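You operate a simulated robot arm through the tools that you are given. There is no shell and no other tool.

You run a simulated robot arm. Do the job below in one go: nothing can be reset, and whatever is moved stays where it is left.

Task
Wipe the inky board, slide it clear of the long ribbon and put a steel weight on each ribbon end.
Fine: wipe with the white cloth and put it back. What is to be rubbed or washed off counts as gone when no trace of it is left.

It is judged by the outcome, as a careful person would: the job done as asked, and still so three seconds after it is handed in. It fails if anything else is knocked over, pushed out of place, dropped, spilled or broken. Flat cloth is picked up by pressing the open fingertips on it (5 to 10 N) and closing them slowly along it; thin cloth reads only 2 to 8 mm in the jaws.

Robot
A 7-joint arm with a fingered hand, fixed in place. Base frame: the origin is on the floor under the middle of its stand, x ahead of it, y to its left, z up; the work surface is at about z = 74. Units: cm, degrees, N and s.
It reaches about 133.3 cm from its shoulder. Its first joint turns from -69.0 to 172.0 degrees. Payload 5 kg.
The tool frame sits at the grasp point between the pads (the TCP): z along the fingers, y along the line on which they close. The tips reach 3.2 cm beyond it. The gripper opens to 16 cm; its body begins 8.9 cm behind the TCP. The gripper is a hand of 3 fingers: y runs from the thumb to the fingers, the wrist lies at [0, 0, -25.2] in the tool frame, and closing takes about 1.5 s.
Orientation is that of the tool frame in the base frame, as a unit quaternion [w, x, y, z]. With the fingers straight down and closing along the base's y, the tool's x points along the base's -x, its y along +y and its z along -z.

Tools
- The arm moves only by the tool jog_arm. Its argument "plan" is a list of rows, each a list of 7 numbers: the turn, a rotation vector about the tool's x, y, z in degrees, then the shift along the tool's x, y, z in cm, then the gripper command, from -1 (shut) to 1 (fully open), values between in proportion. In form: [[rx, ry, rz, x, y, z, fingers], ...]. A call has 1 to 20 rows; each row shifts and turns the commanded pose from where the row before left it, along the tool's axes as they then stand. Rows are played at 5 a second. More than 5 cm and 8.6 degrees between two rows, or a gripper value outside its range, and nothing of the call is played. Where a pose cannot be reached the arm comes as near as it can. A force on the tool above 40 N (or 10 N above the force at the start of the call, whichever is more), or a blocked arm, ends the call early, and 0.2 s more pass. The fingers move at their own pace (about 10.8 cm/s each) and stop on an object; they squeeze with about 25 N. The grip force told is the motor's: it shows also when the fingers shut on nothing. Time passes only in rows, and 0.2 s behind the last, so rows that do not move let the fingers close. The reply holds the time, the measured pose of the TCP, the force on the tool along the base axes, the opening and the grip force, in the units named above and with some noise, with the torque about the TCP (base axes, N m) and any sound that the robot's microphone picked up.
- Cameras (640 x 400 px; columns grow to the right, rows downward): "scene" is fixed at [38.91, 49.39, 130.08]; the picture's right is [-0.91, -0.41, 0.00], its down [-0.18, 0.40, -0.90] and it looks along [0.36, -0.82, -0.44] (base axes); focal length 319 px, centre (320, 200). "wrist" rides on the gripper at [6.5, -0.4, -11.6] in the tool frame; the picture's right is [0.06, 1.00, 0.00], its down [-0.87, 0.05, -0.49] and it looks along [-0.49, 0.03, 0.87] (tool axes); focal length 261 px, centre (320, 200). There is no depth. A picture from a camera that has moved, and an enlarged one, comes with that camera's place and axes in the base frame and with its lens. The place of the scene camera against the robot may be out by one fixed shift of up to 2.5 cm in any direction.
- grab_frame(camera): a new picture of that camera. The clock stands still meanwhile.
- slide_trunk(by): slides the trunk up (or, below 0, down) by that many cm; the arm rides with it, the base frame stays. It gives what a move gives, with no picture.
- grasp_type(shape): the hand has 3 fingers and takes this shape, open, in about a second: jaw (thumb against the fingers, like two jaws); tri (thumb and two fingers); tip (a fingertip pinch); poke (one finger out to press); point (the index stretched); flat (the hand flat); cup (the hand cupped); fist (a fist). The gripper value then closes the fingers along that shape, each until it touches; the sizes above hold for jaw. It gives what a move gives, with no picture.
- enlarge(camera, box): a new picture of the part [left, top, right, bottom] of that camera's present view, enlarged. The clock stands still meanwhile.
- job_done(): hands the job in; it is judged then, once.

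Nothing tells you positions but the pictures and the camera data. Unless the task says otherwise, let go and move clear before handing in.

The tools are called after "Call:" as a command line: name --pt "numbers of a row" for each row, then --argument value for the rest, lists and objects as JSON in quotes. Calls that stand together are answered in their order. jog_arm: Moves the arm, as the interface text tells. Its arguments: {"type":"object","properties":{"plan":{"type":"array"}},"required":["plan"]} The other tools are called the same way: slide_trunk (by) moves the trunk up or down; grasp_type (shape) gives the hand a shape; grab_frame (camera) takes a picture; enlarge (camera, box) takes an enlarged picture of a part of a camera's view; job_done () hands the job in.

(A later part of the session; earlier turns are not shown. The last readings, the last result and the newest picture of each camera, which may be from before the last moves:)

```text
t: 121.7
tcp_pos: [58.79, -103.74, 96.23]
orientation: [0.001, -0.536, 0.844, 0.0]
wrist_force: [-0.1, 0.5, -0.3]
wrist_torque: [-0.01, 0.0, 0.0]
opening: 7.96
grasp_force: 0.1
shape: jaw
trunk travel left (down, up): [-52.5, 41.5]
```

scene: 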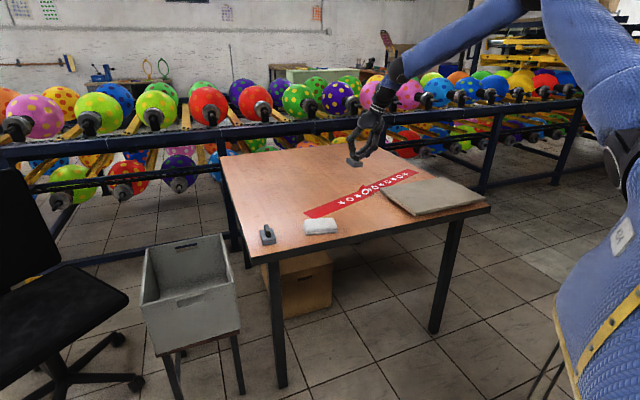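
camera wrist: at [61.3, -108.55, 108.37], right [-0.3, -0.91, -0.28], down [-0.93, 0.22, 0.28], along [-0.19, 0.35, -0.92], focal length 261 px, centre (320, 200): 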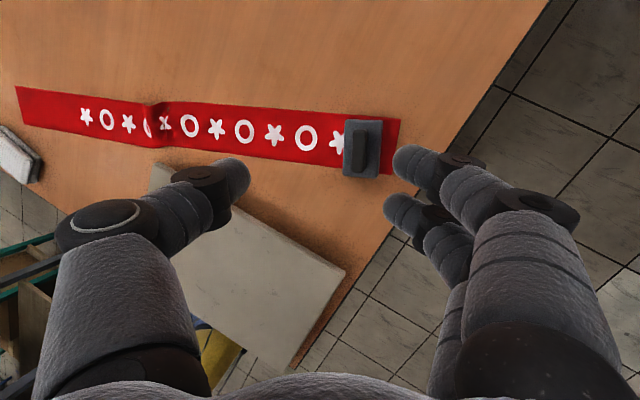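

Call:
jog_arm --pt "0 0 0 -4.17 0.093 0 -0.4" --pt "0 0 0 -4.17 0.093 0 -0.4" --pt "0 0 0 -4.17 0.093 0 -0.4" --pt "0 0 0 -4.17 0.093 0 -0.4" --pt "0 0 0 -4.17 0.093 0 -0.4" --pt "0 0 0 -4.17 0.093 0 -0.4" --pt "0 0 0 -4.17 0.093 0 -0.4" --pt "0 0 0 -4.17 0.093 0 -0.4" --pt "0 0 0 -4.17 0.093 0 -0.4" --pt "0 0 0 -4.17 0.093 0 -0.4" --pt "0 0 0 -4.17 0.093 1 -0.4" --pt "0 0 0 -4.17 0.093 1 -0.4" --pt "0 0 0 -4.17 0.093 1 -0.4" --pt "0 0 0 -4.17 0.093 1 -0.4" --pt "0 0 0 -4.17 0.093 1 -0.4" --pt "0 0 0 0 0 0 -0.4" --pt "0 0 0 0 0 0 -0.4"

Call:
grab_frame --camera "wrist"

Call:
enlarge --camera "scene" --box '[250, 120, 410, 240]'

```text
t: 125.3
tcp_pos: [84.01, -46.41, 91.25]
orientation: [0.001, -0.538, 0.843, -0.001]
wrist_force: [-1.0, 0.1, 0.1]
wrist_torque: [-0.02, 0.02, 0.01]
opening: 4.84
grasp_force: 0.0
shape: jaw
trunk travel left (down, up): [-52.5, 41.5]
```

```text
taken
camera wrist: at [81.62, -52.62, 102.98], right [-0.93, 0.37, 0.0], down [0.32, 0.81, 0.49], along [0.18, 0.46, -0.87], focal length 261 px, centre (320, 200)
```

wrist: 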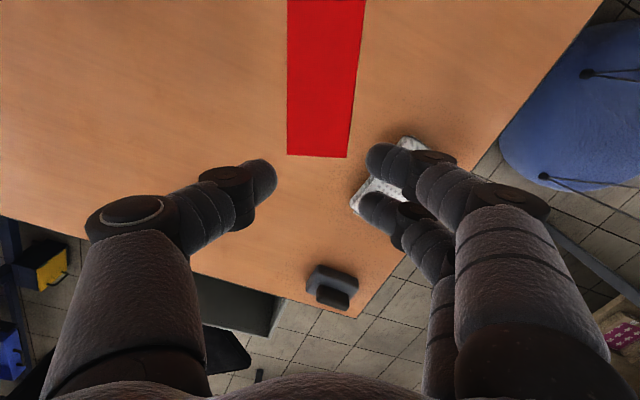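

```text
3.33 times, centred on (330, 180) of scene
camera zoom: at [38.91, 49.39, 130.08], right [-0.91, -0.41, 0.0], down [-0.18, 0.4, -0.9], along [0.36, -0.82, -0.44], focal length 1062 px, centre (287, 267)
```

zoom: 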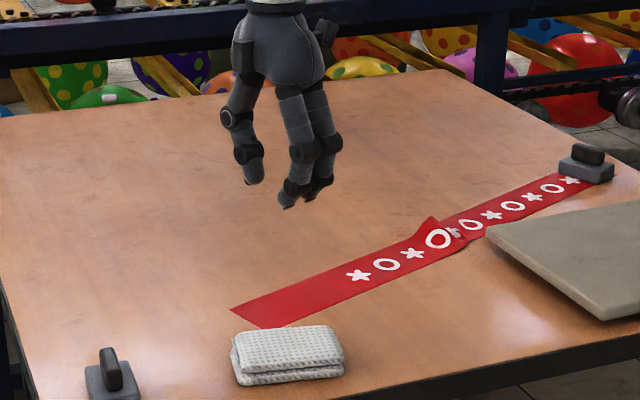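

The ribbon's right end is now at about (85.7, -42.8). I'll lower nearly closed fingertips toward the ribbon, 2.5 cm in from the end.

Call:
jog_arm --pt "0 0 0 -1.46 -0.03 0 -0.81" --pt "0 0 0 0 0 3 -0.81" --pt "0 0 0 0 0 4 -0.81" --pt "0 0 0 0 0 4 -0.81" --pt "0 0 0 0 0 1.5 -0.81" --pt "0 0 0 0 0 0 -0.81"

Call:
grab_frame --camera "wrist"

Call:
enlarge --camera "scene" --box '[280, 160, 380, 240]'

```text
t: 126.7
tcp_pos: [84.72, -45.1, 78.93]
orientation: [0.002, -0.536, 0.844, 0.0]
wrist_force: [0.5, 0.8, -0.1]
wrist_torque: [-0.01, 0.01, 0.01]
opening: 1.57
grasp_force: 0.2
shape: jaw
trunk travel left (down, up): [-52.5, 41.5]
```

```text
taken
camera wrist: at [82.31, -51.4, 90.42], right [-0.93, 0.37, 0.0], down [0.32, 0.81, 0.49], along [0.18, 0.46, -0.87], focal length 261 px, centre (320, 200)
```

wrist: 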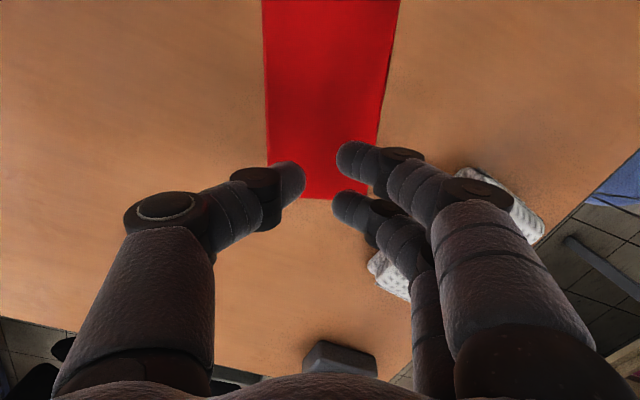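

```text
5.00 times, centred on (330, 200) of scene
camera zoom: at [38.91, 49.39, 130.08], right [-0.91, -0.41, 0.0], down [-0.18, 0.4, -0.9], along [0.36, -0.82, -0.44], focal length 1593 px, centre (270, 200)
```

zoom: 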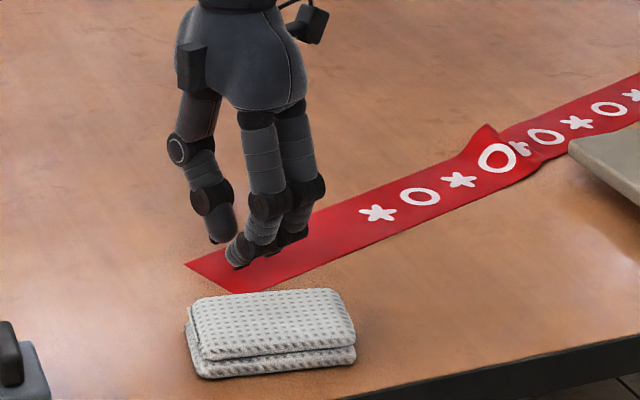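

Call:
jog_arm --pt "0 0 0 1.2 0 0 -0.81" --pt "0 0 0 0 0 0.6 -0.81" --pt "0 0 0 0 0 0.5 -0.81" --pt "0 0 0 0 0 0.2 -0.81" --pt "0 0 0 0 0 0 -0.81"

```text
t: 127.9
tcp_pos: [84.28, -46.23, 77.47]
orientation: [0.002, -0.536, 0.844, -0.001]
wrist_force: [-0.1, 0.3, 0.4]
wrist_torque: [0.04, 0.0, 0.0]
opening: 1.54
grasp_force: 0.0
shape: jaw
trunk travel left (down, up): [-52.5, 41.5]
```

Call:
jog_arm --pt "0 0 0 0 0 0.1 -0.81" --pt "0 0 0 0 0 0.1 -0.81" --pt "0 0 0 0 0 0 -0.81"

```text
t: 128.7
tcp_pos: [84.16, -46.26, 77.38]
orientation: [0.002, -0.537, 0.843, 0.0]
wrist_force: [0.1, -0.7, 1.7]
wrist_torque: [-0.04, -0.06, 0.01]
opening: 1.56
grasp_force: 0.1
shape: jaw
trunk travel left (down, up): [-52.5, 41.5]
```

Call:
jog_arm --pt "0 0 0 0 0 0.1 -0.81" --pt "0 0 0 0 0 0 -0.81"

```text
t: 129.3
tcp_pos: [84.11, -46.27, 77.33]
orientation: [0.001, -0.537, 0.843, -0.002]
wrist_force: [1.3, -1.3, 8.6]
wrist_torque: [-0.05, -0.13, -0.04]
opening: 1.61
grasp_force: 0.1
shape: jaw
trunk travel left (down, up): [-52.5, 41.5]
```

Pressing with about 8 N. I'll draw the ribbon outward 1 cm and see whether it follows.

Call:
jog_arm --pt "0 0 0 -0.25 0 0 -0.81" --pt "0 0 0 -0.25 0 0 -0.81" --pt "0 0 0 -0.25 0 0 -0.81" --pt "0 0 0 -0.25 0 0 -0.81" --pt "0 0 0 0 0 0 -0.81"

Call:
grab_frame --camera "wrist"

Call:
enlarge --camera "scene" --box '[280, 160, 400, 240]'

```text
t: 130.5
tcp_pos: [84.65, -45.33, 77.32]
orientation: [0.002, -0.536, 0.844, -0.001]
wrist_force: [-0.7, -2.9, 10.7]
wrist_torque: [-0.09, 0.01, -0.03]
opening: 1.58
grasp_force: 0.0
shape: jaw
trunk travel left (down, up): [-52.5, 41.5]
```

```text
taken
camera wrist: at [82.14, -51.59, 88.91], right [-0.93, 0.37, 0.0], down [0.32, 0.81, 0.49], along [0.18, 0.46, -0.87], focal length 261 px, centre (320, 200)
```

wrist: 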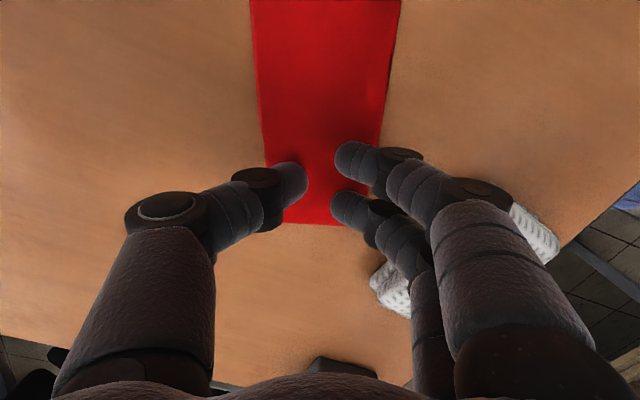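

```text
5.00 times, centred on (340, 200) of scene
camera zoom: at [38.91, 49.39, 130.08], right [-0.91, -0.41, 0.0], down [-0.18, 0.4, -0.9], along [0.36, -0.82, -0.44], focal length 1593 px, centre (220, 200)
```

zoom: 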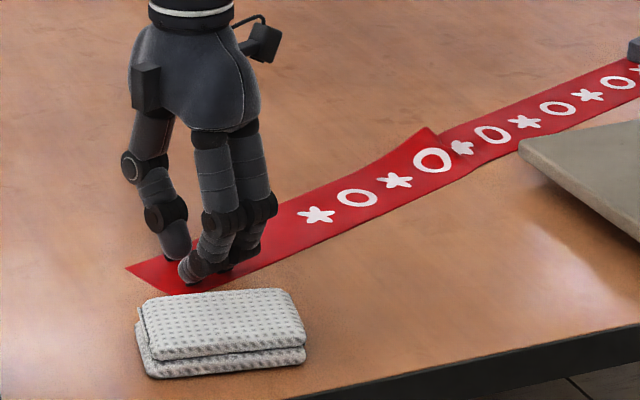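

It follows and the fold is shrinking. I'll draw it about 1.2 cm more, with a slight sideways correction back to its original line.

Call:
jog_arm --pt "0 0 0 -0.25 -0.1 0 -0.81" --pt "0 0 0 -0.25 -0.1 0 -0.81" --pt "0 0 0 -0.25 -0.1 0 -0.81" --pt "0 0 0 -0.25 -0.1 0 -0.81" --pt "0 0 0 -0.2 -0.1 0 -0.81" --pt "0 0 0 0 0 0 -0.81"

Call:
grab_frame --camera "wrist"

Call:
enlarge --camera "scene" --box '[280, 160, 430, 240]'

```text
t: 131.9
tcp_pos: [85.45, -44.49, 77.27]
orientation: [0.002, -0.537, 0.843, -0.001]
wrist_force: [-1.7, -1.3, 8.9]
wrist_torque: [-0.05, 0.06, 0.01]
opening: 1.55
grasp_force: 0.1
shape: jaw
trunk travel left (down, up): [-52.5, 41.5]
```

```text
taken
camera wrist: at [83.11, -50.7, 88.91], right [-0.93, 0.37, 0.0], down [0.32, 0.81, 0.49], along [0.18, 0.46, -0.87], focal length 261 px, centre (320, 200)
```

wrist: 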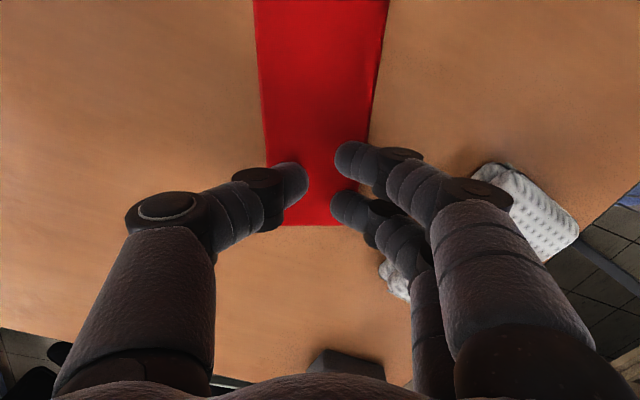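

```text
4.27 times, centred on (355, 200) of scene
camera zoom: at [38.91, 49.39, 130.08], right [-0.91, -0.41, 0.0], down [-0.18, 0.4, -0.9], along [0.36, -0.82, -0.44], focal length 1359 px, centre (171, 200)
```

zoom: 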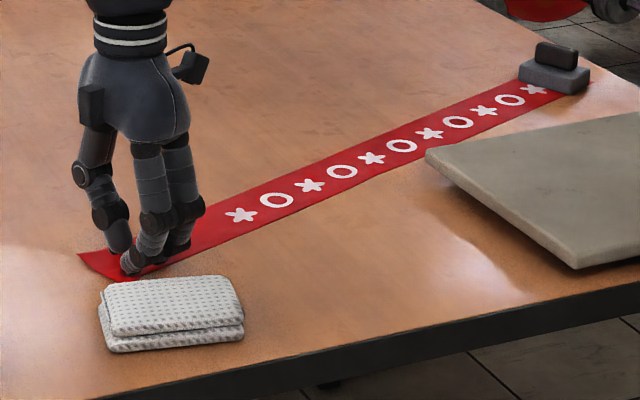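

The ribbon is straight and flat again. I'll lift straight off it and look.

Call:
jog_arm --pt "0 0 0 0 0 -0.3 -0.81" --pt "0 0 0 0 0 -1 -0.81" --pt "0 0 0 0 0 -3 -0.81" --pt "0 0 0 0 0 -4 -0.81" --pt "0 0 0 0 0 -4 -0.81" --pt "0 0 0 0 0 -4 -0.6" --pt "0 0 0 0 0 -4 -0.3" --pt "0 0 0 0 0 0 -0.3"

Call:
grab_frame --camera "wrist"

Call:
enlarge --camera "scene" --box '[240, 150, 480, 270]'

```text
t: 133.7
tcp_pos: [85.41, -44.47, 97.66]
orientation: [0.002, -0.537, 0.844, -0.001]
wrist_force: [1.1, -0.3, -0.4]
wrist_torque: [0.03, 0.0, 0.05]
opening: 5.55
grasp_force: 0.0
shape: jaw
trunk travel left (down, up): [-52.5, 41.5]
```

```text
taken
camera wrist: at [83.06, -50.72, 109.23], right [-0.93, 0.37, 0.0], down [0.32, 0.81, 0.49], along [0.18, 0.46, -0.87], focal length 261 px, centre (320, 200)
```

wrist: 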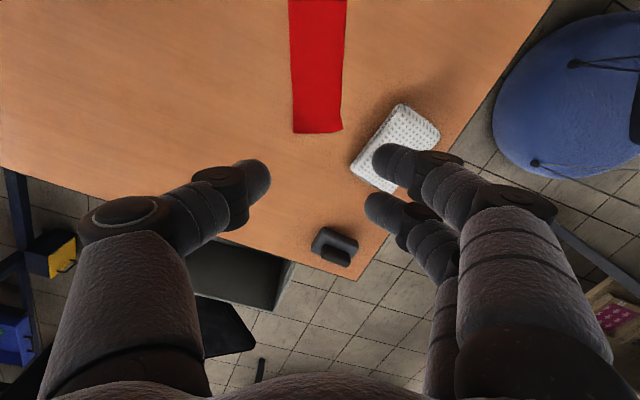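

```text
2.67 times, centred on (360, 210) of scene
camera zoom: at [38.91, 49.39, 130.08], right [-0.91, -0.41, 0.0], down [-0.18, 0.4, -0.9], along [0.36, -0.82, -0.44], focal length 850 px, centre (213, 173)
```

zoom: 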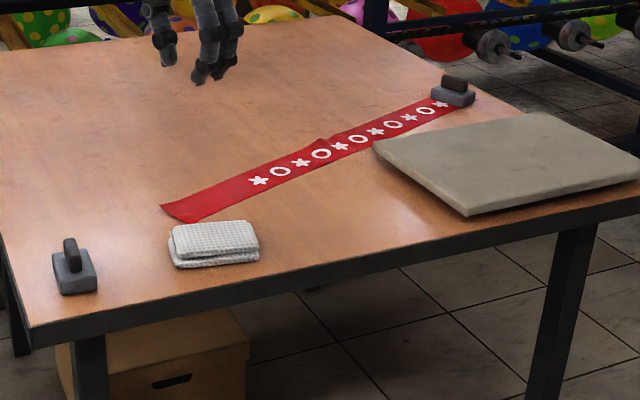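

Call:
enlarge --camera "scene" --box '[290, 185, 400, 245]'

Call:
enlarge --camera "wrist" --box '[250, 0, 390, 160]'

```text
5.82 times, centred on (345, 215) of scene
camera zoom: at [38.91, 49.39, 130.08], right [-0.91, -0.41, 0.0], down [-0.18, 0.4, -0.9], along [0.36, -0.82, -0.44], focal length 1854 px, centre (174, 113)
```

zoom: 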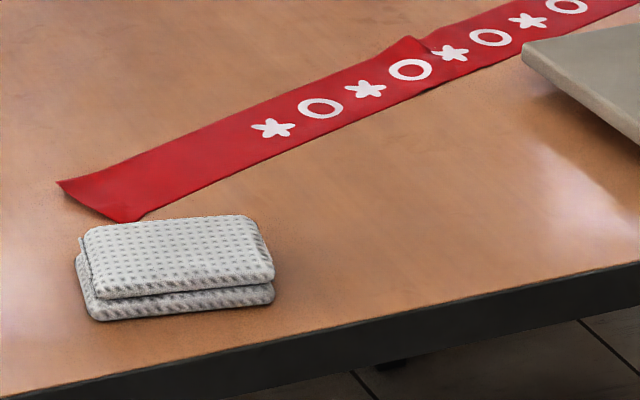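

```text
2.50 times, centred on (320, 80) of wrist
camera zoom: at [83.06, -50.72, 109.23], right [-0.93, 0.37, 0.0], down [0.32, 0.81, 0.49], along [0.18, 0.46, -0.87], focal length 652 px, centre (320, 500)
```

zoom: 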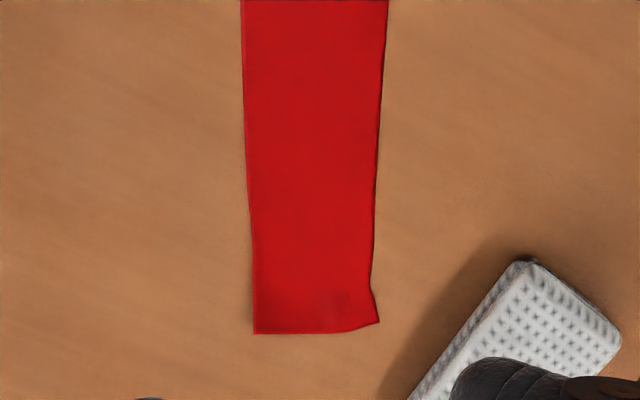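

The ribbon lies flat with its right end near (86.7, -42.1). Now I'll turn and lean the hand the same way as before and move over weight 2.

Call:
jog_arm --pt "0 0 -7.69 0 0 0 0" --pt "0 0 -7.69 0 0 0 0" --pt "0 0 -7.69 0 0 0 0" --pt "0 0 -7.69 0 0 0 0" --pt "0 0 -7.69 0 0 0 0" --pt "0 0 -7.69 0 0 0 0" --pt "0 0 -7.69 0 0 0 0" --pt "0 0 -7.69 0 0 0 0" --pt "0 0 -7.69 0 0 0 0" --pt "5.77 3.63 0 0 0 0 0" --pt "5.77 3.63 0 0 0 0 0" --pt "5.77 3.63 0 0 0 0 0" --pt "0 0 0 -2.16 -2.51 1.0 -0.2" --pt "0 0 0 -2.16 -2.51 1.0 -0.2" --pt "0 0 0 -2.16 -2.51 1.0 -0.2" --pt "0 0 0 -2.16 -2.51 1.0 -0.2" --pt "0 0 0 -2.16 -2.51 1.0 -0.2" --pt "0 0 0 -2.16 -2.51 1.0 -0.2" --pt "0 0 0 0 0 0 -0.2"

Call:
grab_frame --camera "wrist"

Call:
enlarge --camera "scene" --box '[200, 100, 380, 260]'

```text
t: 137.7
tcp_pos: [88.95, -24.39, 93.97]
orientation: [-0.103, 0.906, -0.383, 0.147]
wrist_force: [-0.4, 0.9, 0.8]
wrist_torque: [0.02, 0.02, -0.01]
opening: 6.47
grasp_force: 0.1
shape: jaw
trunk travel left (down, up): [-52.5, 41.5]
```

```text
taken
camera wrist: at [89.54, -29.83, 106.2], right [-0.62, -0.73, -0.29], down [-0.78, 0.56, 0.28], along [-0.05, 0.4, -0.92], focal length 261 px, centre (320, 200)
```

wrist: 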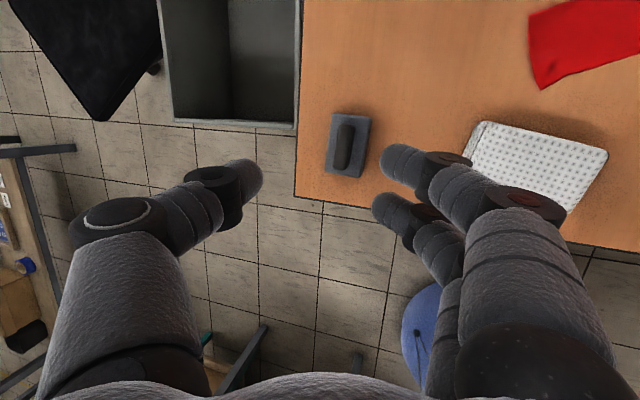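

```text
2.50 times, centred on (290, 180) of scene
camera zoom: at [38.91, 49.39, 130.08], right [-0.91, -0.41, 0.0], down [-0.18, 0.4, -0.9], along [0.36, -0.82, -0.44], focal length 796 px, centre (395, 250)
```

zoom: 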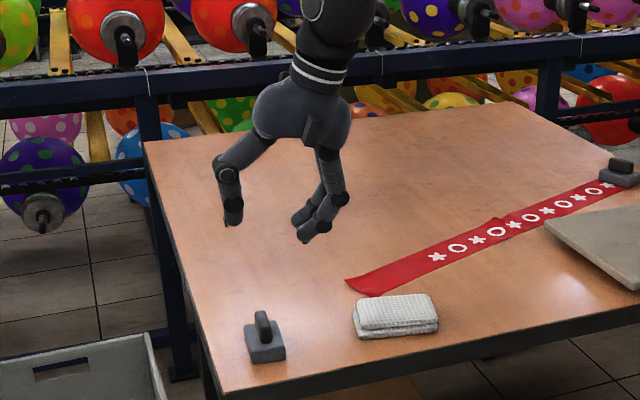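

Weight 2's handle is near (90.9, -23.7). I'll shift over it and lower to just above.

Call:
jog_arm --pt "0 0 0 0.41 -1.03 0.41 -0.42" --pt "0 0 0 -0.391 0.618 1.945 -0.42" --pt "0 0 0 -0.391 0.618 1.945 -0.42" --pt "0 0 0 -0.391 0.618 1.945 -0.42" --pt "0 0 0 -0.391 0.618 1.945 -0.42" --pt "0 0 0 -0.391 0.618 1.945 -0.42" --pt "0 0 0 0 0 0 -0.42" --pt "0 0 0 0 0 0 -0.42"

Call:
grab_frame --camera "wrist"

Call:
enlarge --camera "scene" --box '[230, 180, 310, 260]'

```text
t: 139.5
tcp_pos: [90.17, -23.96, 83.59]
orientation: [-0.102, 0.906, -0.384, 0.146]
wrist_force: [-0.1, -0.2, 0.5]
wrist_torque: [-0.02, -0.01, -0.04]
opening: 4.66
grasp_force: 0.1
shape: jaw
trunk travel left (down, up): [-52.5, 41.5]
```

```text
taken
camera wrist: at [90.71, -29.4, 95.74], right [-0.62, -0.73, -0.29], down [-0.78, 0.56, 0.28], along [-0.05, 0.4, -0.92], focal length 261 px, centre (320, 200)
```

wrist: 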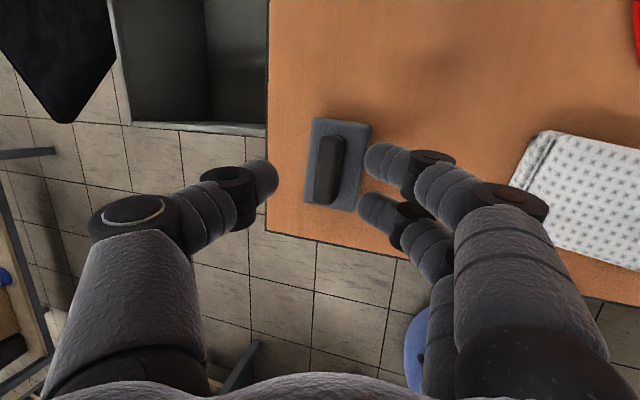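

```text
5.00 times, centred on (270, 220) of scene
camera zoom: at [38.91, 49.39, 130.08], right [-0.91, -0.41, 0.0], down [-0.18, 0.4, -0.9], along [0.36, -0.82, -0.44], focal length 1593 px, centre (570, 100)
```

zoom: 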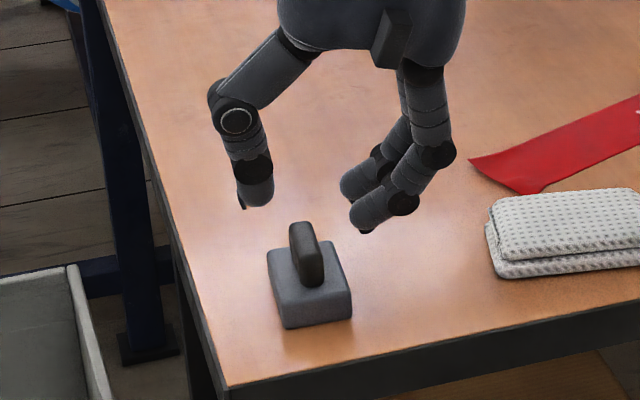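

It matches weight 1's view, so I'll use the same final approach and close.

Call:
jog_arm --pt "0 0 0 -0.2 0.448 0.99 -0.42" --pt "0 0 0 -0.2 0.448 0.99 -0.42" --pt "0 0 0 -0.18 0.42 0.9 -0.42" --pt "0 0 0 -0.056 0.09 0.28 -0.42" --pt "0 0 0 0 0 0 -0.42"

Call:
grab_frame --camera "wrist"

```text
t: 140.7
tcp_pos: [89.78, -24.15, 79.9]
orientation: [-0.102, 0.906, -0.383, 0.147]
wrist_force: [-0.2, -0.7, -0.7]
wrist_torque: [-0.03, 0.04, -0.02]
opening: 4.69
grasp_force: 0.0
shape: jaw
trunk travel left (down, up): [-52.5, 41.5]
```

```text
taken
camera wrist: at [90.42, -29.61, 92.26], right [-0.62, -0.73, -0.29], down [-0.78, 0.56, 0.28], along [-0.05, 0.4, -0.92], focal length 261 px, centre (320, 200)
```

wrist: 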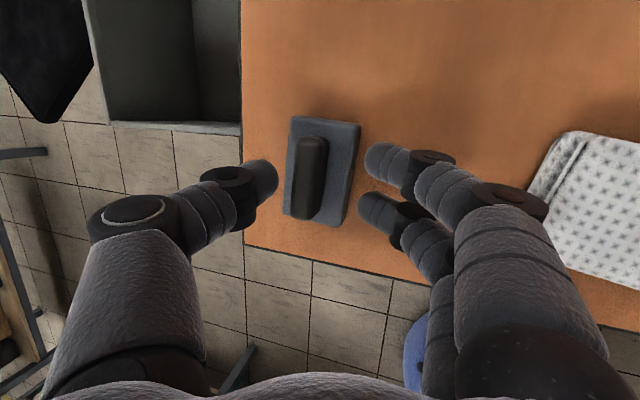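

Call:
jog_arm --pt "0 0 0 0.019 -0.13 -0.094 -0.42" --pt "0 0 0 0 0 0 -0.55" --pt "0 0 0 0 0 0 -0.65" --pt "0 0 0 0 0 0 -0.75" --pt "0 0 0 0 0 0 -0.85" --pt "0 0 0 0 0 0 -1" --pt "0 0 0 0 0 0 -1" --pt "0 0 0 0 0 0 -1"

Call:
grab_frame --camera "wrist"

Call:
enlarge --camera "scene" --box '[230, 180, 310, 260]'

```text
t: 142.5
tcp_pos: [89.91, -24.1, 80.25]
orientation: [-0.102, 0.906, -0.384, 0.147]
wrist_force: [0.2, 0.2, 2.1]
wrist_torque: [0.01, 0.09, -0.01]
opening: 1.73
grasp_force: 24.9
shape: jaw
trunk travel left (down, up): [-52.5, 41.5]
```

```text
taken
camera wrist: at [90.48, -29.54, 92.41], right [-0.62, -0.73, -0.29], down [-0.78, 0.56, 0.28], along [-0.05, 0.4, -0.92], focal length 261 px, centre (320, 200)
```

wrist: 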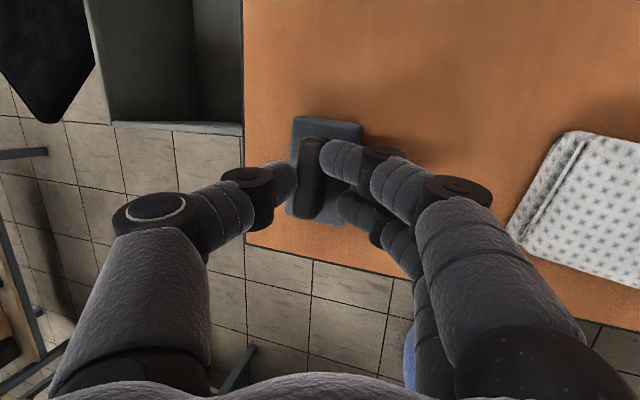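

```text
5.00 times, centred on (270, 220) of scene
camera zoom: at [38.91, 49.39, 130.08], right [-0.91, -0.41, 0.0], down [-0.18, 0.4, -0.9], along [0.36, -0.82, -0.44], focal length 1593 px, centre (570, 100)
```

zoom: 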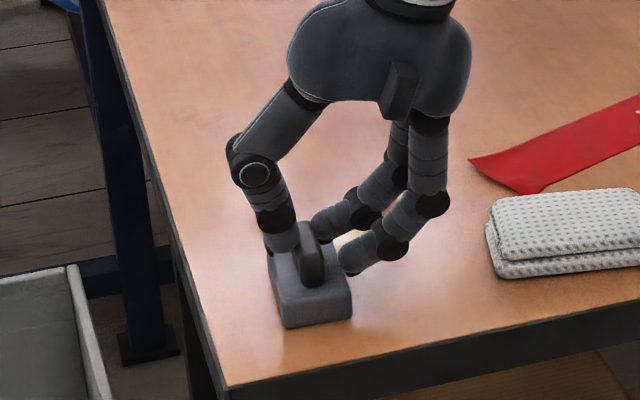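

Gripped like the first (1.73 cm, 25 N). I'll lift slowly.

Call:
jog_arm --pt "0 0 0 0.094 -0.149 -0.468 -1" --pt "0 0 0 0.094 -0.149 -0.468 -1" --pt "0 0 0 0.188 -0.297 -0.935 -1" --pt "0 0 0 0.188 -0.297 -0.935 -1" --pt "0 0 0 0.282 -0.446 -1.403 -1" --pt "0 0 0 0.376 -0.594 -1.87 -1" --pt "0 0 0 0.376 -0.594 -1.87 -1" --pt "0 0 0 0.188 -0.297 -0.935 -1" --pt "0 0 0 0 0 0 -1"

Call:
grab_frame --camera "wrist"

Call:
enlarge --camera "scene" --box '[220, 150, 330, 260]'

```text
t: 144.5
tcp_pos: [89.95, -24.1, 89.71]
orientation: [-0.101, 0.906, -0.383, 0.147]
wrist_force: [0.5, 0.0, -4.3]
wrist_torque: [-0.04, 0.05, -0.01]
opening: 1.41
grasp_force: 24.9
shape: jaw
trunk travel left (down, up): [-52.5, 41.5]
```

```text
taken
camera wrist: at [90.5, -29.6, 101.85], right [-0.62, -0.73, -0.28], down [-0.78, 0.56, 0.28], along [-0.05, 0.4, -0.92], focal length 261 px, centre (320, 200)
```

wrist: 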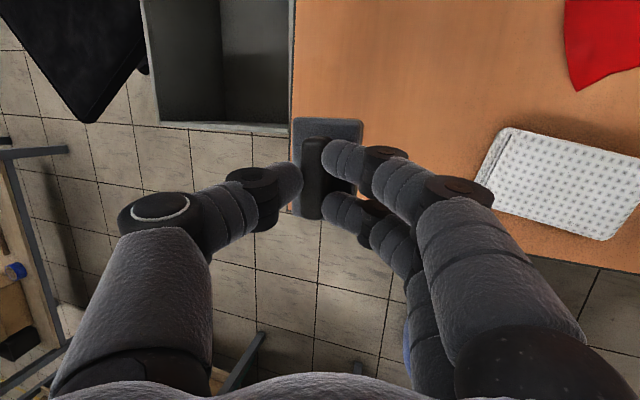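

```text
3.64 times, centred on (275, 205) of scene
camera zoom: at [38.91, 49.39, 130.08], right [-0.91, -0.41, 0.0], down [-0.18, 0.4, -0.9], along [0.36, -0.82, -0.44], focal length 1159 px, centre (484, 182)
```

zoom: 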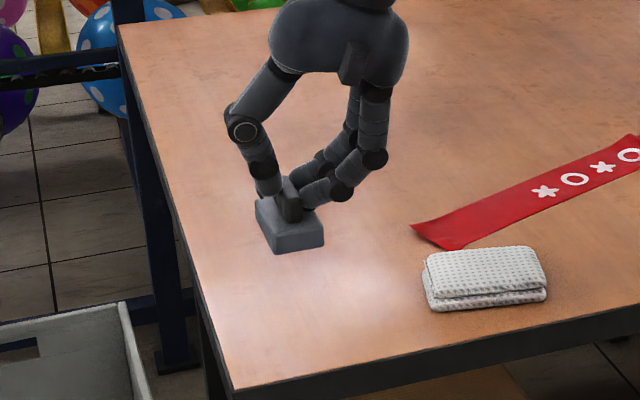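

Weight 2 is held firmly. I'll carry it over the right ribbon end and turn it 22° to lie across the ribbon.

Call:
jog_arm --pt "0 0 0 1.035 1.505 -0.358 -1" --pt "0 0 0 2.07 3.01 -0.717 -1" --pt "0 0 0 2.07 3.01 -0.717 -1" --pt "0 0 0 2.07 3.01 -0.717 -1" --pt "0 0 0 2.07 3.01 -0.717 -1" --pt "0 0 0 2.07 3.01 -0.717 -1" --pt "0 0 0 1.035 1.505 -0.358 -1" --pt "1.38 -2.18 -6.86 0 0 0 -1" --pt "1.38 -2.18 -6.86 0 0 0 -1" --pt "1.38 -2.18 -6.86 0 0 0 -1" --pt "0 0 0 0 0 0 -1" --pt "0 0 0 0 0 0 -1"

Call:
grab_frame --camera "wrist"

Call:
enlarge --camera "scene" --box '[260, 140, 380, 240]'

```text
t: 147.1
tcp_pos: [84.63, -45.82, 90.69]
orientation: [-0.129, 0.963, -0.202, 0.125]
wrist_force: [-0.1, -0.2, -0.8]
wrist_torque: [0.03, 0.02, 0.03]
opening: 0.94
grasp_force: 25.2
shape: jaw
trunk travel left (down, up): [-52.5, 41.5]
```

```text
taken
camera wrist: at [87.18, -50.65, 102.94], right [-0.3, -0.91, -0.29], down [-0.93, 0.22, 0.28], along [-0.19, 0.35, -0.92], focal length 261 px, centre (320, 200)
```

wrist: 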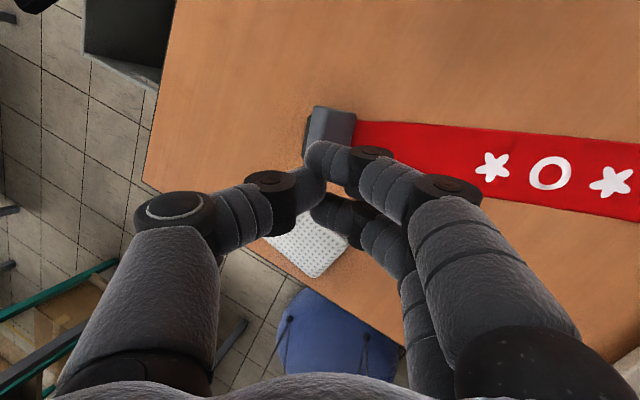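

```text
4.00 times, centred on (320, 190) of scene
camera zoom: at [38.91, 49.39, 130.08], right [-0.91, -0.41, 0.0], down [-0.18, 0.4, -0.9], along [0.36, -0.82, -0.44], focal length 1274 px, centre (320, 240)
```

zoom: 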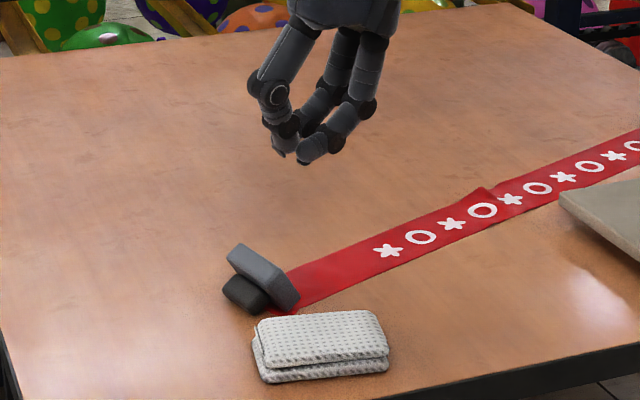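

The weight slipped out of the fingers during the carry and is now lying on its side by the ribbon end. I'll look closely before recovering it.

Call:
enlarge --camera "scene" --box '[290, 190, 350, 230]'

Call:
enlarge --camera "wrist" --box '[260, 80, 400, 200]'

```text
10.00 times, centred on (320, 210) of scene
camera zoom: at [38.91, 49.39, 130.08], right [-0.91, -0.41, 0.0], down [-0.18, 0.4, -0.9], along [0.36, -0.82, -0.44], focal length 3186 px, centre (320, 100)
```

zoom: 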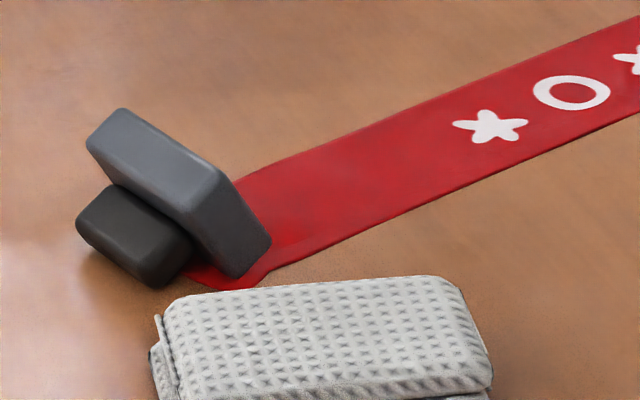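

```text
3.33 times, centred on (330, 140) of wrist
camera zoom: at [87.18, -50.65, 102.94], right [-0.3, -0.91, -0.29], down [-0.93, 0.22, 0.28], along [-0.19, 0.35, -0.92], focal length 869 px, centre (287, 400)
```

zoom: 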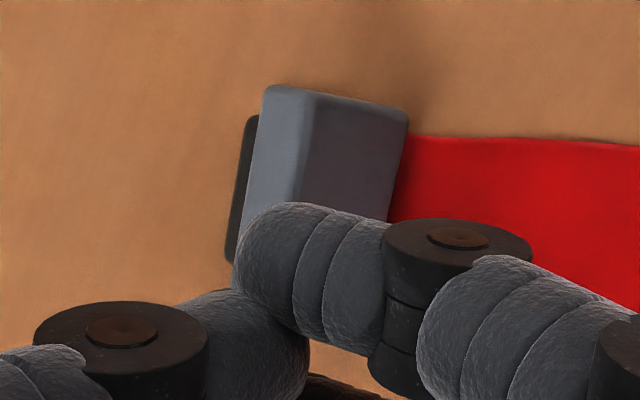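

The weight tipped over: it rests on a long edge with its handle pointing outward, beyond the ribbon's end. I can tip it back upright by easing its top edge inward with two fingertips. First I'll rise, set the hand upright and turn it so the two fingers are on the outer side.

Call:
jog_arm --pt "0 0 0 0.564 -0.891 -2.805 -1" --pt "0 0 0 0.564 -0.891 -2.805 -1" --pt "0 0 0 0.376 -0.594 -1.87 -1" --pt "-5.75 -3.63 0 0 0 0 -0.5" --pt "-5.75 -3.63 0 0 0 0 0" --pt "-5.75 -3.63 0 0 0 0 0.125" --pt "0 0 8.4 0 0 0 0.125" --pt "0 0 8.4 0 0 0 0.125" --pt "0 0 8.4 0 0 0 0.125" --pt "0 0 8.4 0 0 0 0.125" --pt "0 0 8.4 0 0 0 0.125" --pt "0 0 8.4 0 0 0 0.125" --pt "0 0 8.4 0 0 0 0.125" --pt "0 0 8.4 0 0 0 0.125" --pt "0 0 8.4 0 0 0 0.125" --pt "0 0 8.4 0 0 0 0.125" --pt "0 0 8.4 0 0 0 0.125" --pt "0 0 0 0 0 0 0.125"

Call:
grab_frame --camera "wrist"

```text
t: 150.9
tcp_pos: [84.68, -45.83, 98.86]
orientation: [0.002, -0.528, 0.849, 0.0]
wrist_force: [-0.9, 0.1, 0.3]
wrist_torque: [0.04, 0.01, -0.01]
opening: 8.96
grasp_force: 0.2
shape: jaw
trunk travel left (down, up): [-52.5, 41.5]
```

```text
taken
camera wrist: at [82.06, -52.0, 110.31], right [-0.92, 0.39, 0.0], down [0.34, 0.8, 0.49], along [0.19, 0.46, -0.87], focal length 261 px, centre (320, 200)
```

wrist: 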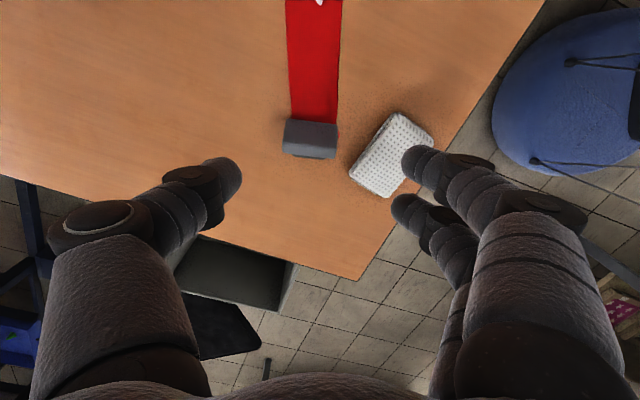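

Call:
enlarge --camera "wrist" --box '[250, 70, 390, 200]'

```text
3.08 times, centred on (320, 135) of wrist
camera zoom: at [82.06, -52.0, 110.31], right [-0.92, 0.39, 0.0], down [0.34, 0.8, 0.49], along [0.19, 0.46, -0.87], focal length 802 px, centre (320, 400)
```

zoom: 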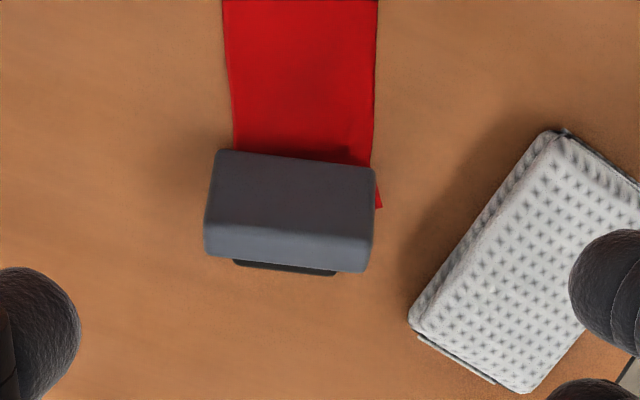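

Clear view now: the weight's long axis is at about 152°, its lower edge is on the ribbon end and its handle points outward. I'll turn the hand to match and come down with the two fingers beyond the handle side.

Call:
jog_arm --pt "0 0 8.29 0 0 0 0.125" --pt "0 0 8.29 0 0 0 0.125" --pt "0 0 8.29 0 0 0 0.125" --pt "0 0 8.29 0 0 0 0.125" --pt "0 0 8.29 0 0 0 0.125" --pt "0 0 8.29 0 0 0 0.125" --pt "0 0 8.29 0 0 0 0.125" --pt "0 0 8.29 0 0 0 0.125" --pt "0 0 8.29 0 0 0 0.125" --pt "0 0 8.29 0 0 0 0.125" --pt "0 0 8.29 0 0 0 0.125" --pt "0 0 0 -0.7 1.8 3 0.125" --pt "0 0 0 0 0 4 0.125" --pt "0 0 0 0 0 4 0.125" --pt "0 0 0 0 0 2 0.125" --pt "0 0 0 0 0 0 0.125"

Call:
grab_frame --camera "wrist"

Call:
enlarge --camera "scene" --box '[270, 150, 370, 240]'

```text
t: 154.3
tcp_pos: [86.16, -44.45, 85.71]
orientation: [0.001, 0.237, 0.972, 0.001]
wrist_force: [0.7, -0.6, -0.5]
wrist_torque: [-0.01, 0.01, -0.01]
opening: 8.94
grasp_force: 0.1
shape: jaw
trunk travel left (down, up): [-52.5, 41.5]
```

```text
taken
camera wrist: at [80.14, -42.04, 97.24], right [0.4, 0.91, 0.0], down [0.79, -0.35, 0.49], along [0.45, -0.2, -0.87], focal length 261 px, centre (320, 200)
```

wrist: 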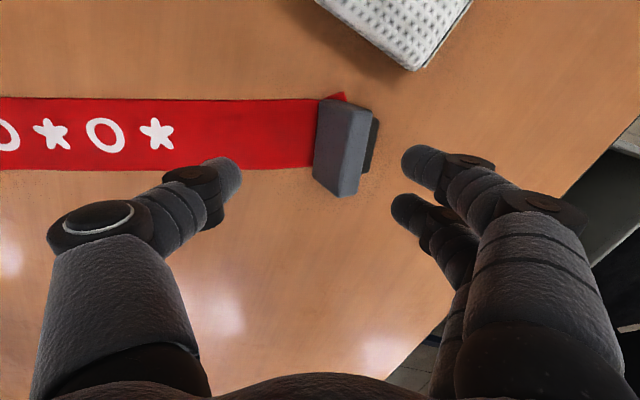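

```text
4.44 times, centred on (320, 195) of scene
camera zoom: at [38.91, 49.39, 130.08], right [-0.91, -0.41, 0.0], down [-0.18, 0.4, -0.9], along [0.36, -0.82, -0.44], focal length 1416 px, centre (320, 222)
```

zoom: 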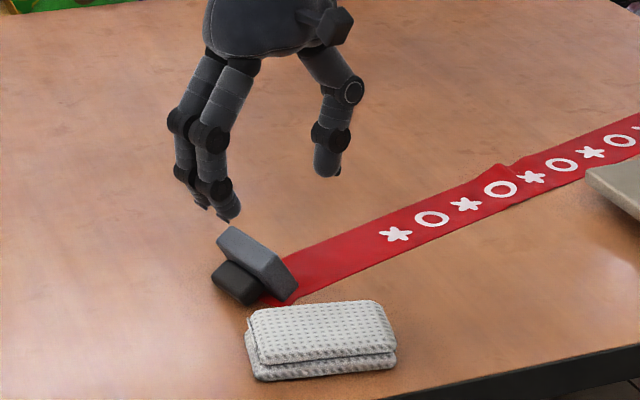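

The two fingers are on the outer side, beyond the tipped weight. I'll lower them just behind its top edge.

Call:
jog_arm --pt "0 0 0 0 0 2.5 0.125" --pt "0 0 0 0 0 2 0.125" --pt "0 0 0 0 0 1 0.125" --pt "0 0 0 0 0 0 0.125"

Call:
grab_frame --camera "wrist"

Call:
enlarge --camera "scene" --box '[280, 170, 360, 240]'

```text
t: 155.3
tcp_pos: [86.23, -44.35, 80.11]
orientation: [0.001, 0.237, 0.972, 0.001]
wrist_force: [-0.1, -0.5, 0.7]
wrist_torque: [0.03, 0.02, 0.0]
opening: 8.94
grasp_force: 0.1
shape: jaw
trunk travel left (down, up): [-52.5, 41.5]
```

```text
taken
camera wrist: at [80.13, -41.95, 91.83], right [0.4, 0.91, 0.0], down [0.8, -0.35, 0.49], along [0.45, -0.2, -0.87], focal length 261 px, centre (320, 200)
```

wrist: 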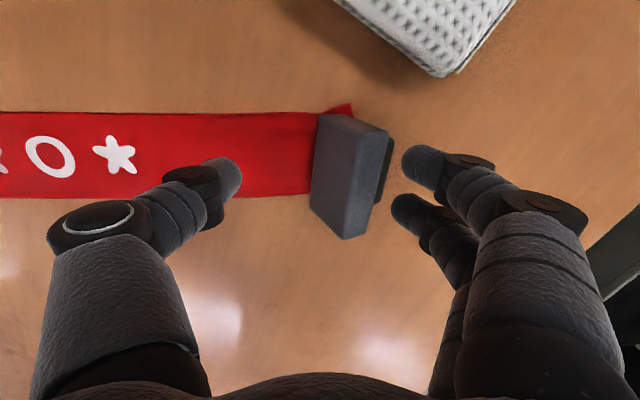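

```text
5.71 times, centred on (320, 205) of scene
camera zoom: at [38.91, 49.39, 130.08], right [-0.91, -0.41, 0.0], down [-0.18, 0.4, -0.9], along [0.36, -0.82, -0.44], focal length 1821 px, centre (320, 171)
```

zoom: 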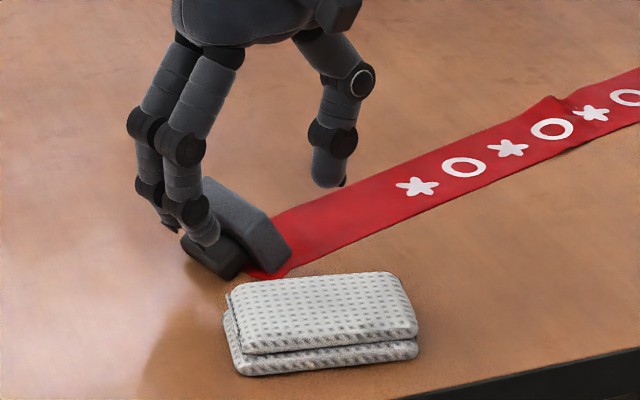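

I'll ease inward slowly to bring the weight up onto its side.

Call:
jog_arm --pt "0 0 0 0 -0.5 0 0.125" --pt "0 0 0 0 -0.5 0 0.125" --pt "0 0 0 0 -0.4 0 0.125" --pt "0 0 0 0 -0.4 -0.05 0.125" --pt "0 0 0 0 0 0 0.125"

Call:
grab_frame --camera "wrist"

Call:
enlarge --camera "scene" --box '[280, 170, 360, 240]'

```text
t: 156.5
tcp_pos: [85.31, -46.05, 80.27]
orientation: [0.001, 0.237, 0.972, 0.001]
wrist_force: [-0.1, -0.1, -0.3]
wrist_torque: [0.0, 0.0, 0.02]
opening: 9.0
grasp_force: 0.2
shape: jaw
trunk travel left (down, up): [-52.5, 41.5]
```

```text
taken
camera wrist: at [79.26, -43.61, 91.89], right [0.4, 0.91, 0.0], down [0.8, -0.35, 0.49], along [0.45, -0.2, -0.87], focal length 261 px, centre (320, 200)
```

wrist: 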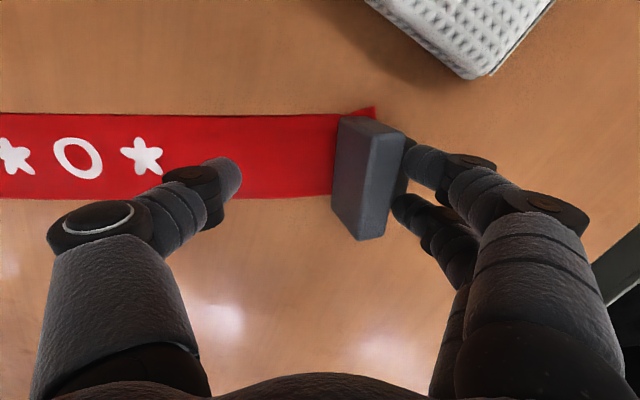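

```text
5.71 times, centred on (320, 205) of scene
camera zoom: at [38.91, 49.39, 130.08], right [-0.91, -0.41, 0.0], down [-0.18, 0.4, -0.9], along [0.36, -0.82, -0.44], focal length 1821 px, centre (320, 171)
```

zoom: 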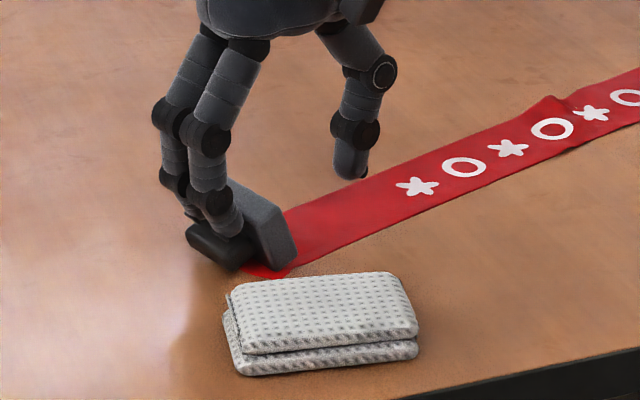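

It's tipping as planned and the ribbon isn't moving. I'll continue, raising the tips slightly as the edge rises.

Call:
jog_arm --pt "0 0 0 0 -0.4 -0.07 0.125" --pt "0 0 0 0 -0.4 -0.08 0.125" --pt "0 0 0 0 -0.4 -0.08 0.125" --pt "0 0 0 0 -0.4 -0.1 0.125" --pt "0 0 0 0 0 0 0.125"

Call:
grab_frame --camera "wrist"

Call:
enlarge --camera "scene" --box '[280, 170, 360, 240]'

```text
t: 157.7
tcp_pos: [84.49, -47.61, 80.62]
orientation: [0.001, 0.237, 0.971, 0.002]
wrist_force: [0.3, 1.1, 0.6]
wrist_torque: [-0.01, -0.02, 0.0]
opening: 8.99
grasp_force: 0.0
shape: jaw
trunk travel left (down, up): [-52.5, 41.5]
```

```text
taken
camera wrist: at [78.55, -45.03, 92.19], right [0.4, 0.91, 0.0], down [0.8, -0.35, 0.49], along [0.45, -0.2, -0.87], focal length 261 px, centre (320, 200)
```

wrist: 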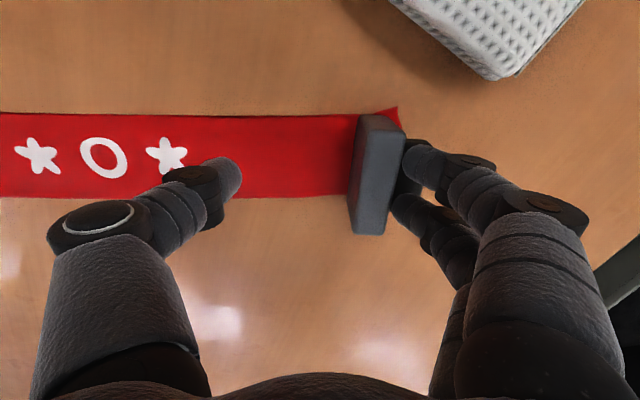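

```text
5.71 times, centred on (320, 205) of scene
camera zoom: at [38.91, 49.39, 130.08], right [-0.91, -0.41, 0.0], down [-0.18, 0.4, -0.9], along [0.36, -0.82, -0.44], focal length 1821 px, centre (320, 171)
```

zoom: 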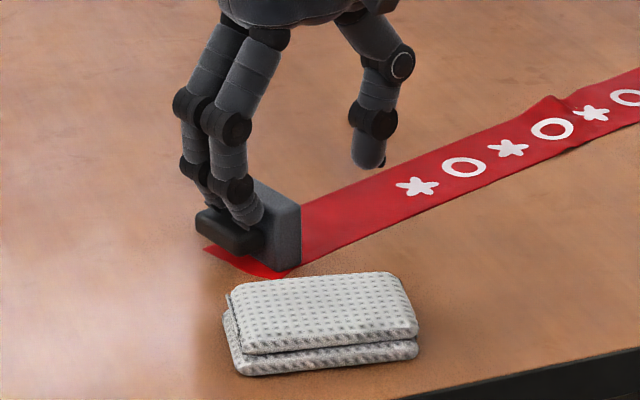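

The weight now stands on its long side. I'll keep easing it over in small steps.

Call:
jog_arm --pt "0 0 0 0 -0.35 -0.1 0.125" --pt "0 0 0 0 -0.35 -0.1 0.125" --pt "0 0 0 0 -0.35 -0.1 0.125" --pt "0 0 0 0 -0.35 -0.1 0.125" --pt "0 0 0 0 0 0 0.125"

Call:
grab_frame --camera "wrist"

Call:
enlarge --camera "scene" --box '[280, 170, 360, 240]'

```text
t: 158.9
tcp_pos: [83.92, -48.71, 80.92]
orientation: [0.001, 0.237, 0.972, 0.001]
wrist_force: [0.8, 0.7, 0.2]
wrist_torque: [0.03, -0.01, 0.0]
opening: 9.04
grasp_force: 0.1
shape: jaw
trunk travel left (down, up): [-52.5, 41.5]
```

```text
taken
camera wrist: at [77.92, -46.28, 92.56], right [0.4, 0.91, 0.0], down [0.8, -0.35, 0.49], along [0.45, -0.2, -0.87], focal length 261 px, centre (320, 200)
```

wrist: 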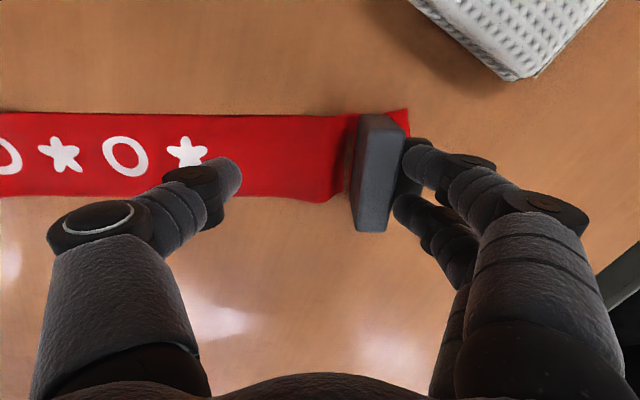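

```text
5.71 times, centred on (320, 205) of scene
camera zoom: at [38.91, 49.39, 130.08], right [-0.91, -0.41, 0.0], down [-0.18, 0.4, -0.9], along [0.36, -0.82, -0.44], focal length 1821 px, centre (320, 171)
```

zoom: 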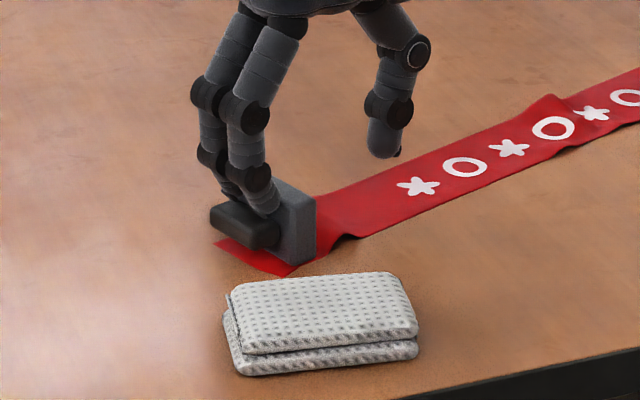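

The weight is sliding instead of tipping, so I'll stop pushing. It now stands on its side with its plate upright, so I'll centre the jaws over the plate and take a proper grip on it.

Call:
jog_arm --pt "0 0 0 0 0.5 0 0.125" --pt "0 0 0 0 1.0 0 0.125" --pt "0 0 0 0 1.0 0 0.125" --pt "0 0 0 0 1.0 0 0.125" --pt "0 0 0 0 0 0.25 0.125" --pt "0 0 0 0 0 0.25 0.125" --pt "0 0 0 0 0 0 0.125"

Call:
grab_frame --camera "wrist"

Call:
enlarge --camera "scene" --box '[280, 170, 360, 240]'

```text
t: 160.5
tcp_pos: [85.6, -45.67, 80.44]
orientation: [0.001, 0.237, 0.972, 0.002]
wrist_force: [0.4, 0.2, 0.1]
wrist_torque: [0.0, 0.01, 0.0]
opening: 9.01
grasp_force: 0.1
shape: jaw
trunk travel left (down, up): [-52.5, 41.5]
```

```text
taken
camera wrist: at [79.56, -43.16, 92.09], right [0.4, 0.91, 0.0], down [0.8, -0.35, 0.49], along [0.45, -0.2, -0.87], focal length 261 px, centre (320, 200)
```

wrist: 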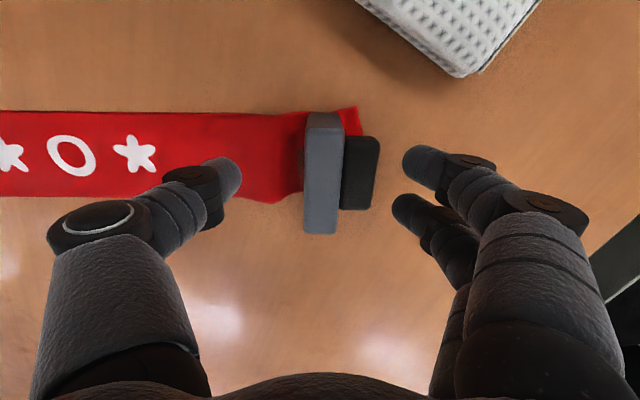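

```text
5.71 times, centred on (320, 205) of scene
camera zoom: at [38.91, 49.39, 130.08], right [-0.91, -0.41, 0.0], down [-0.18, 0.4, -0.9], along [0.36, -0.82, -0.44], focal length 1821 px, centre (320, 171)
```

zoom: 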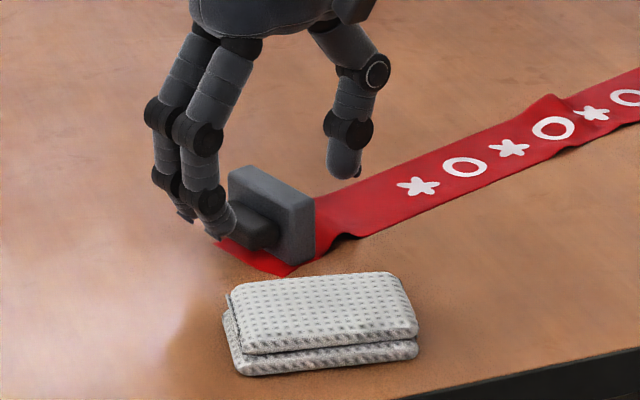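

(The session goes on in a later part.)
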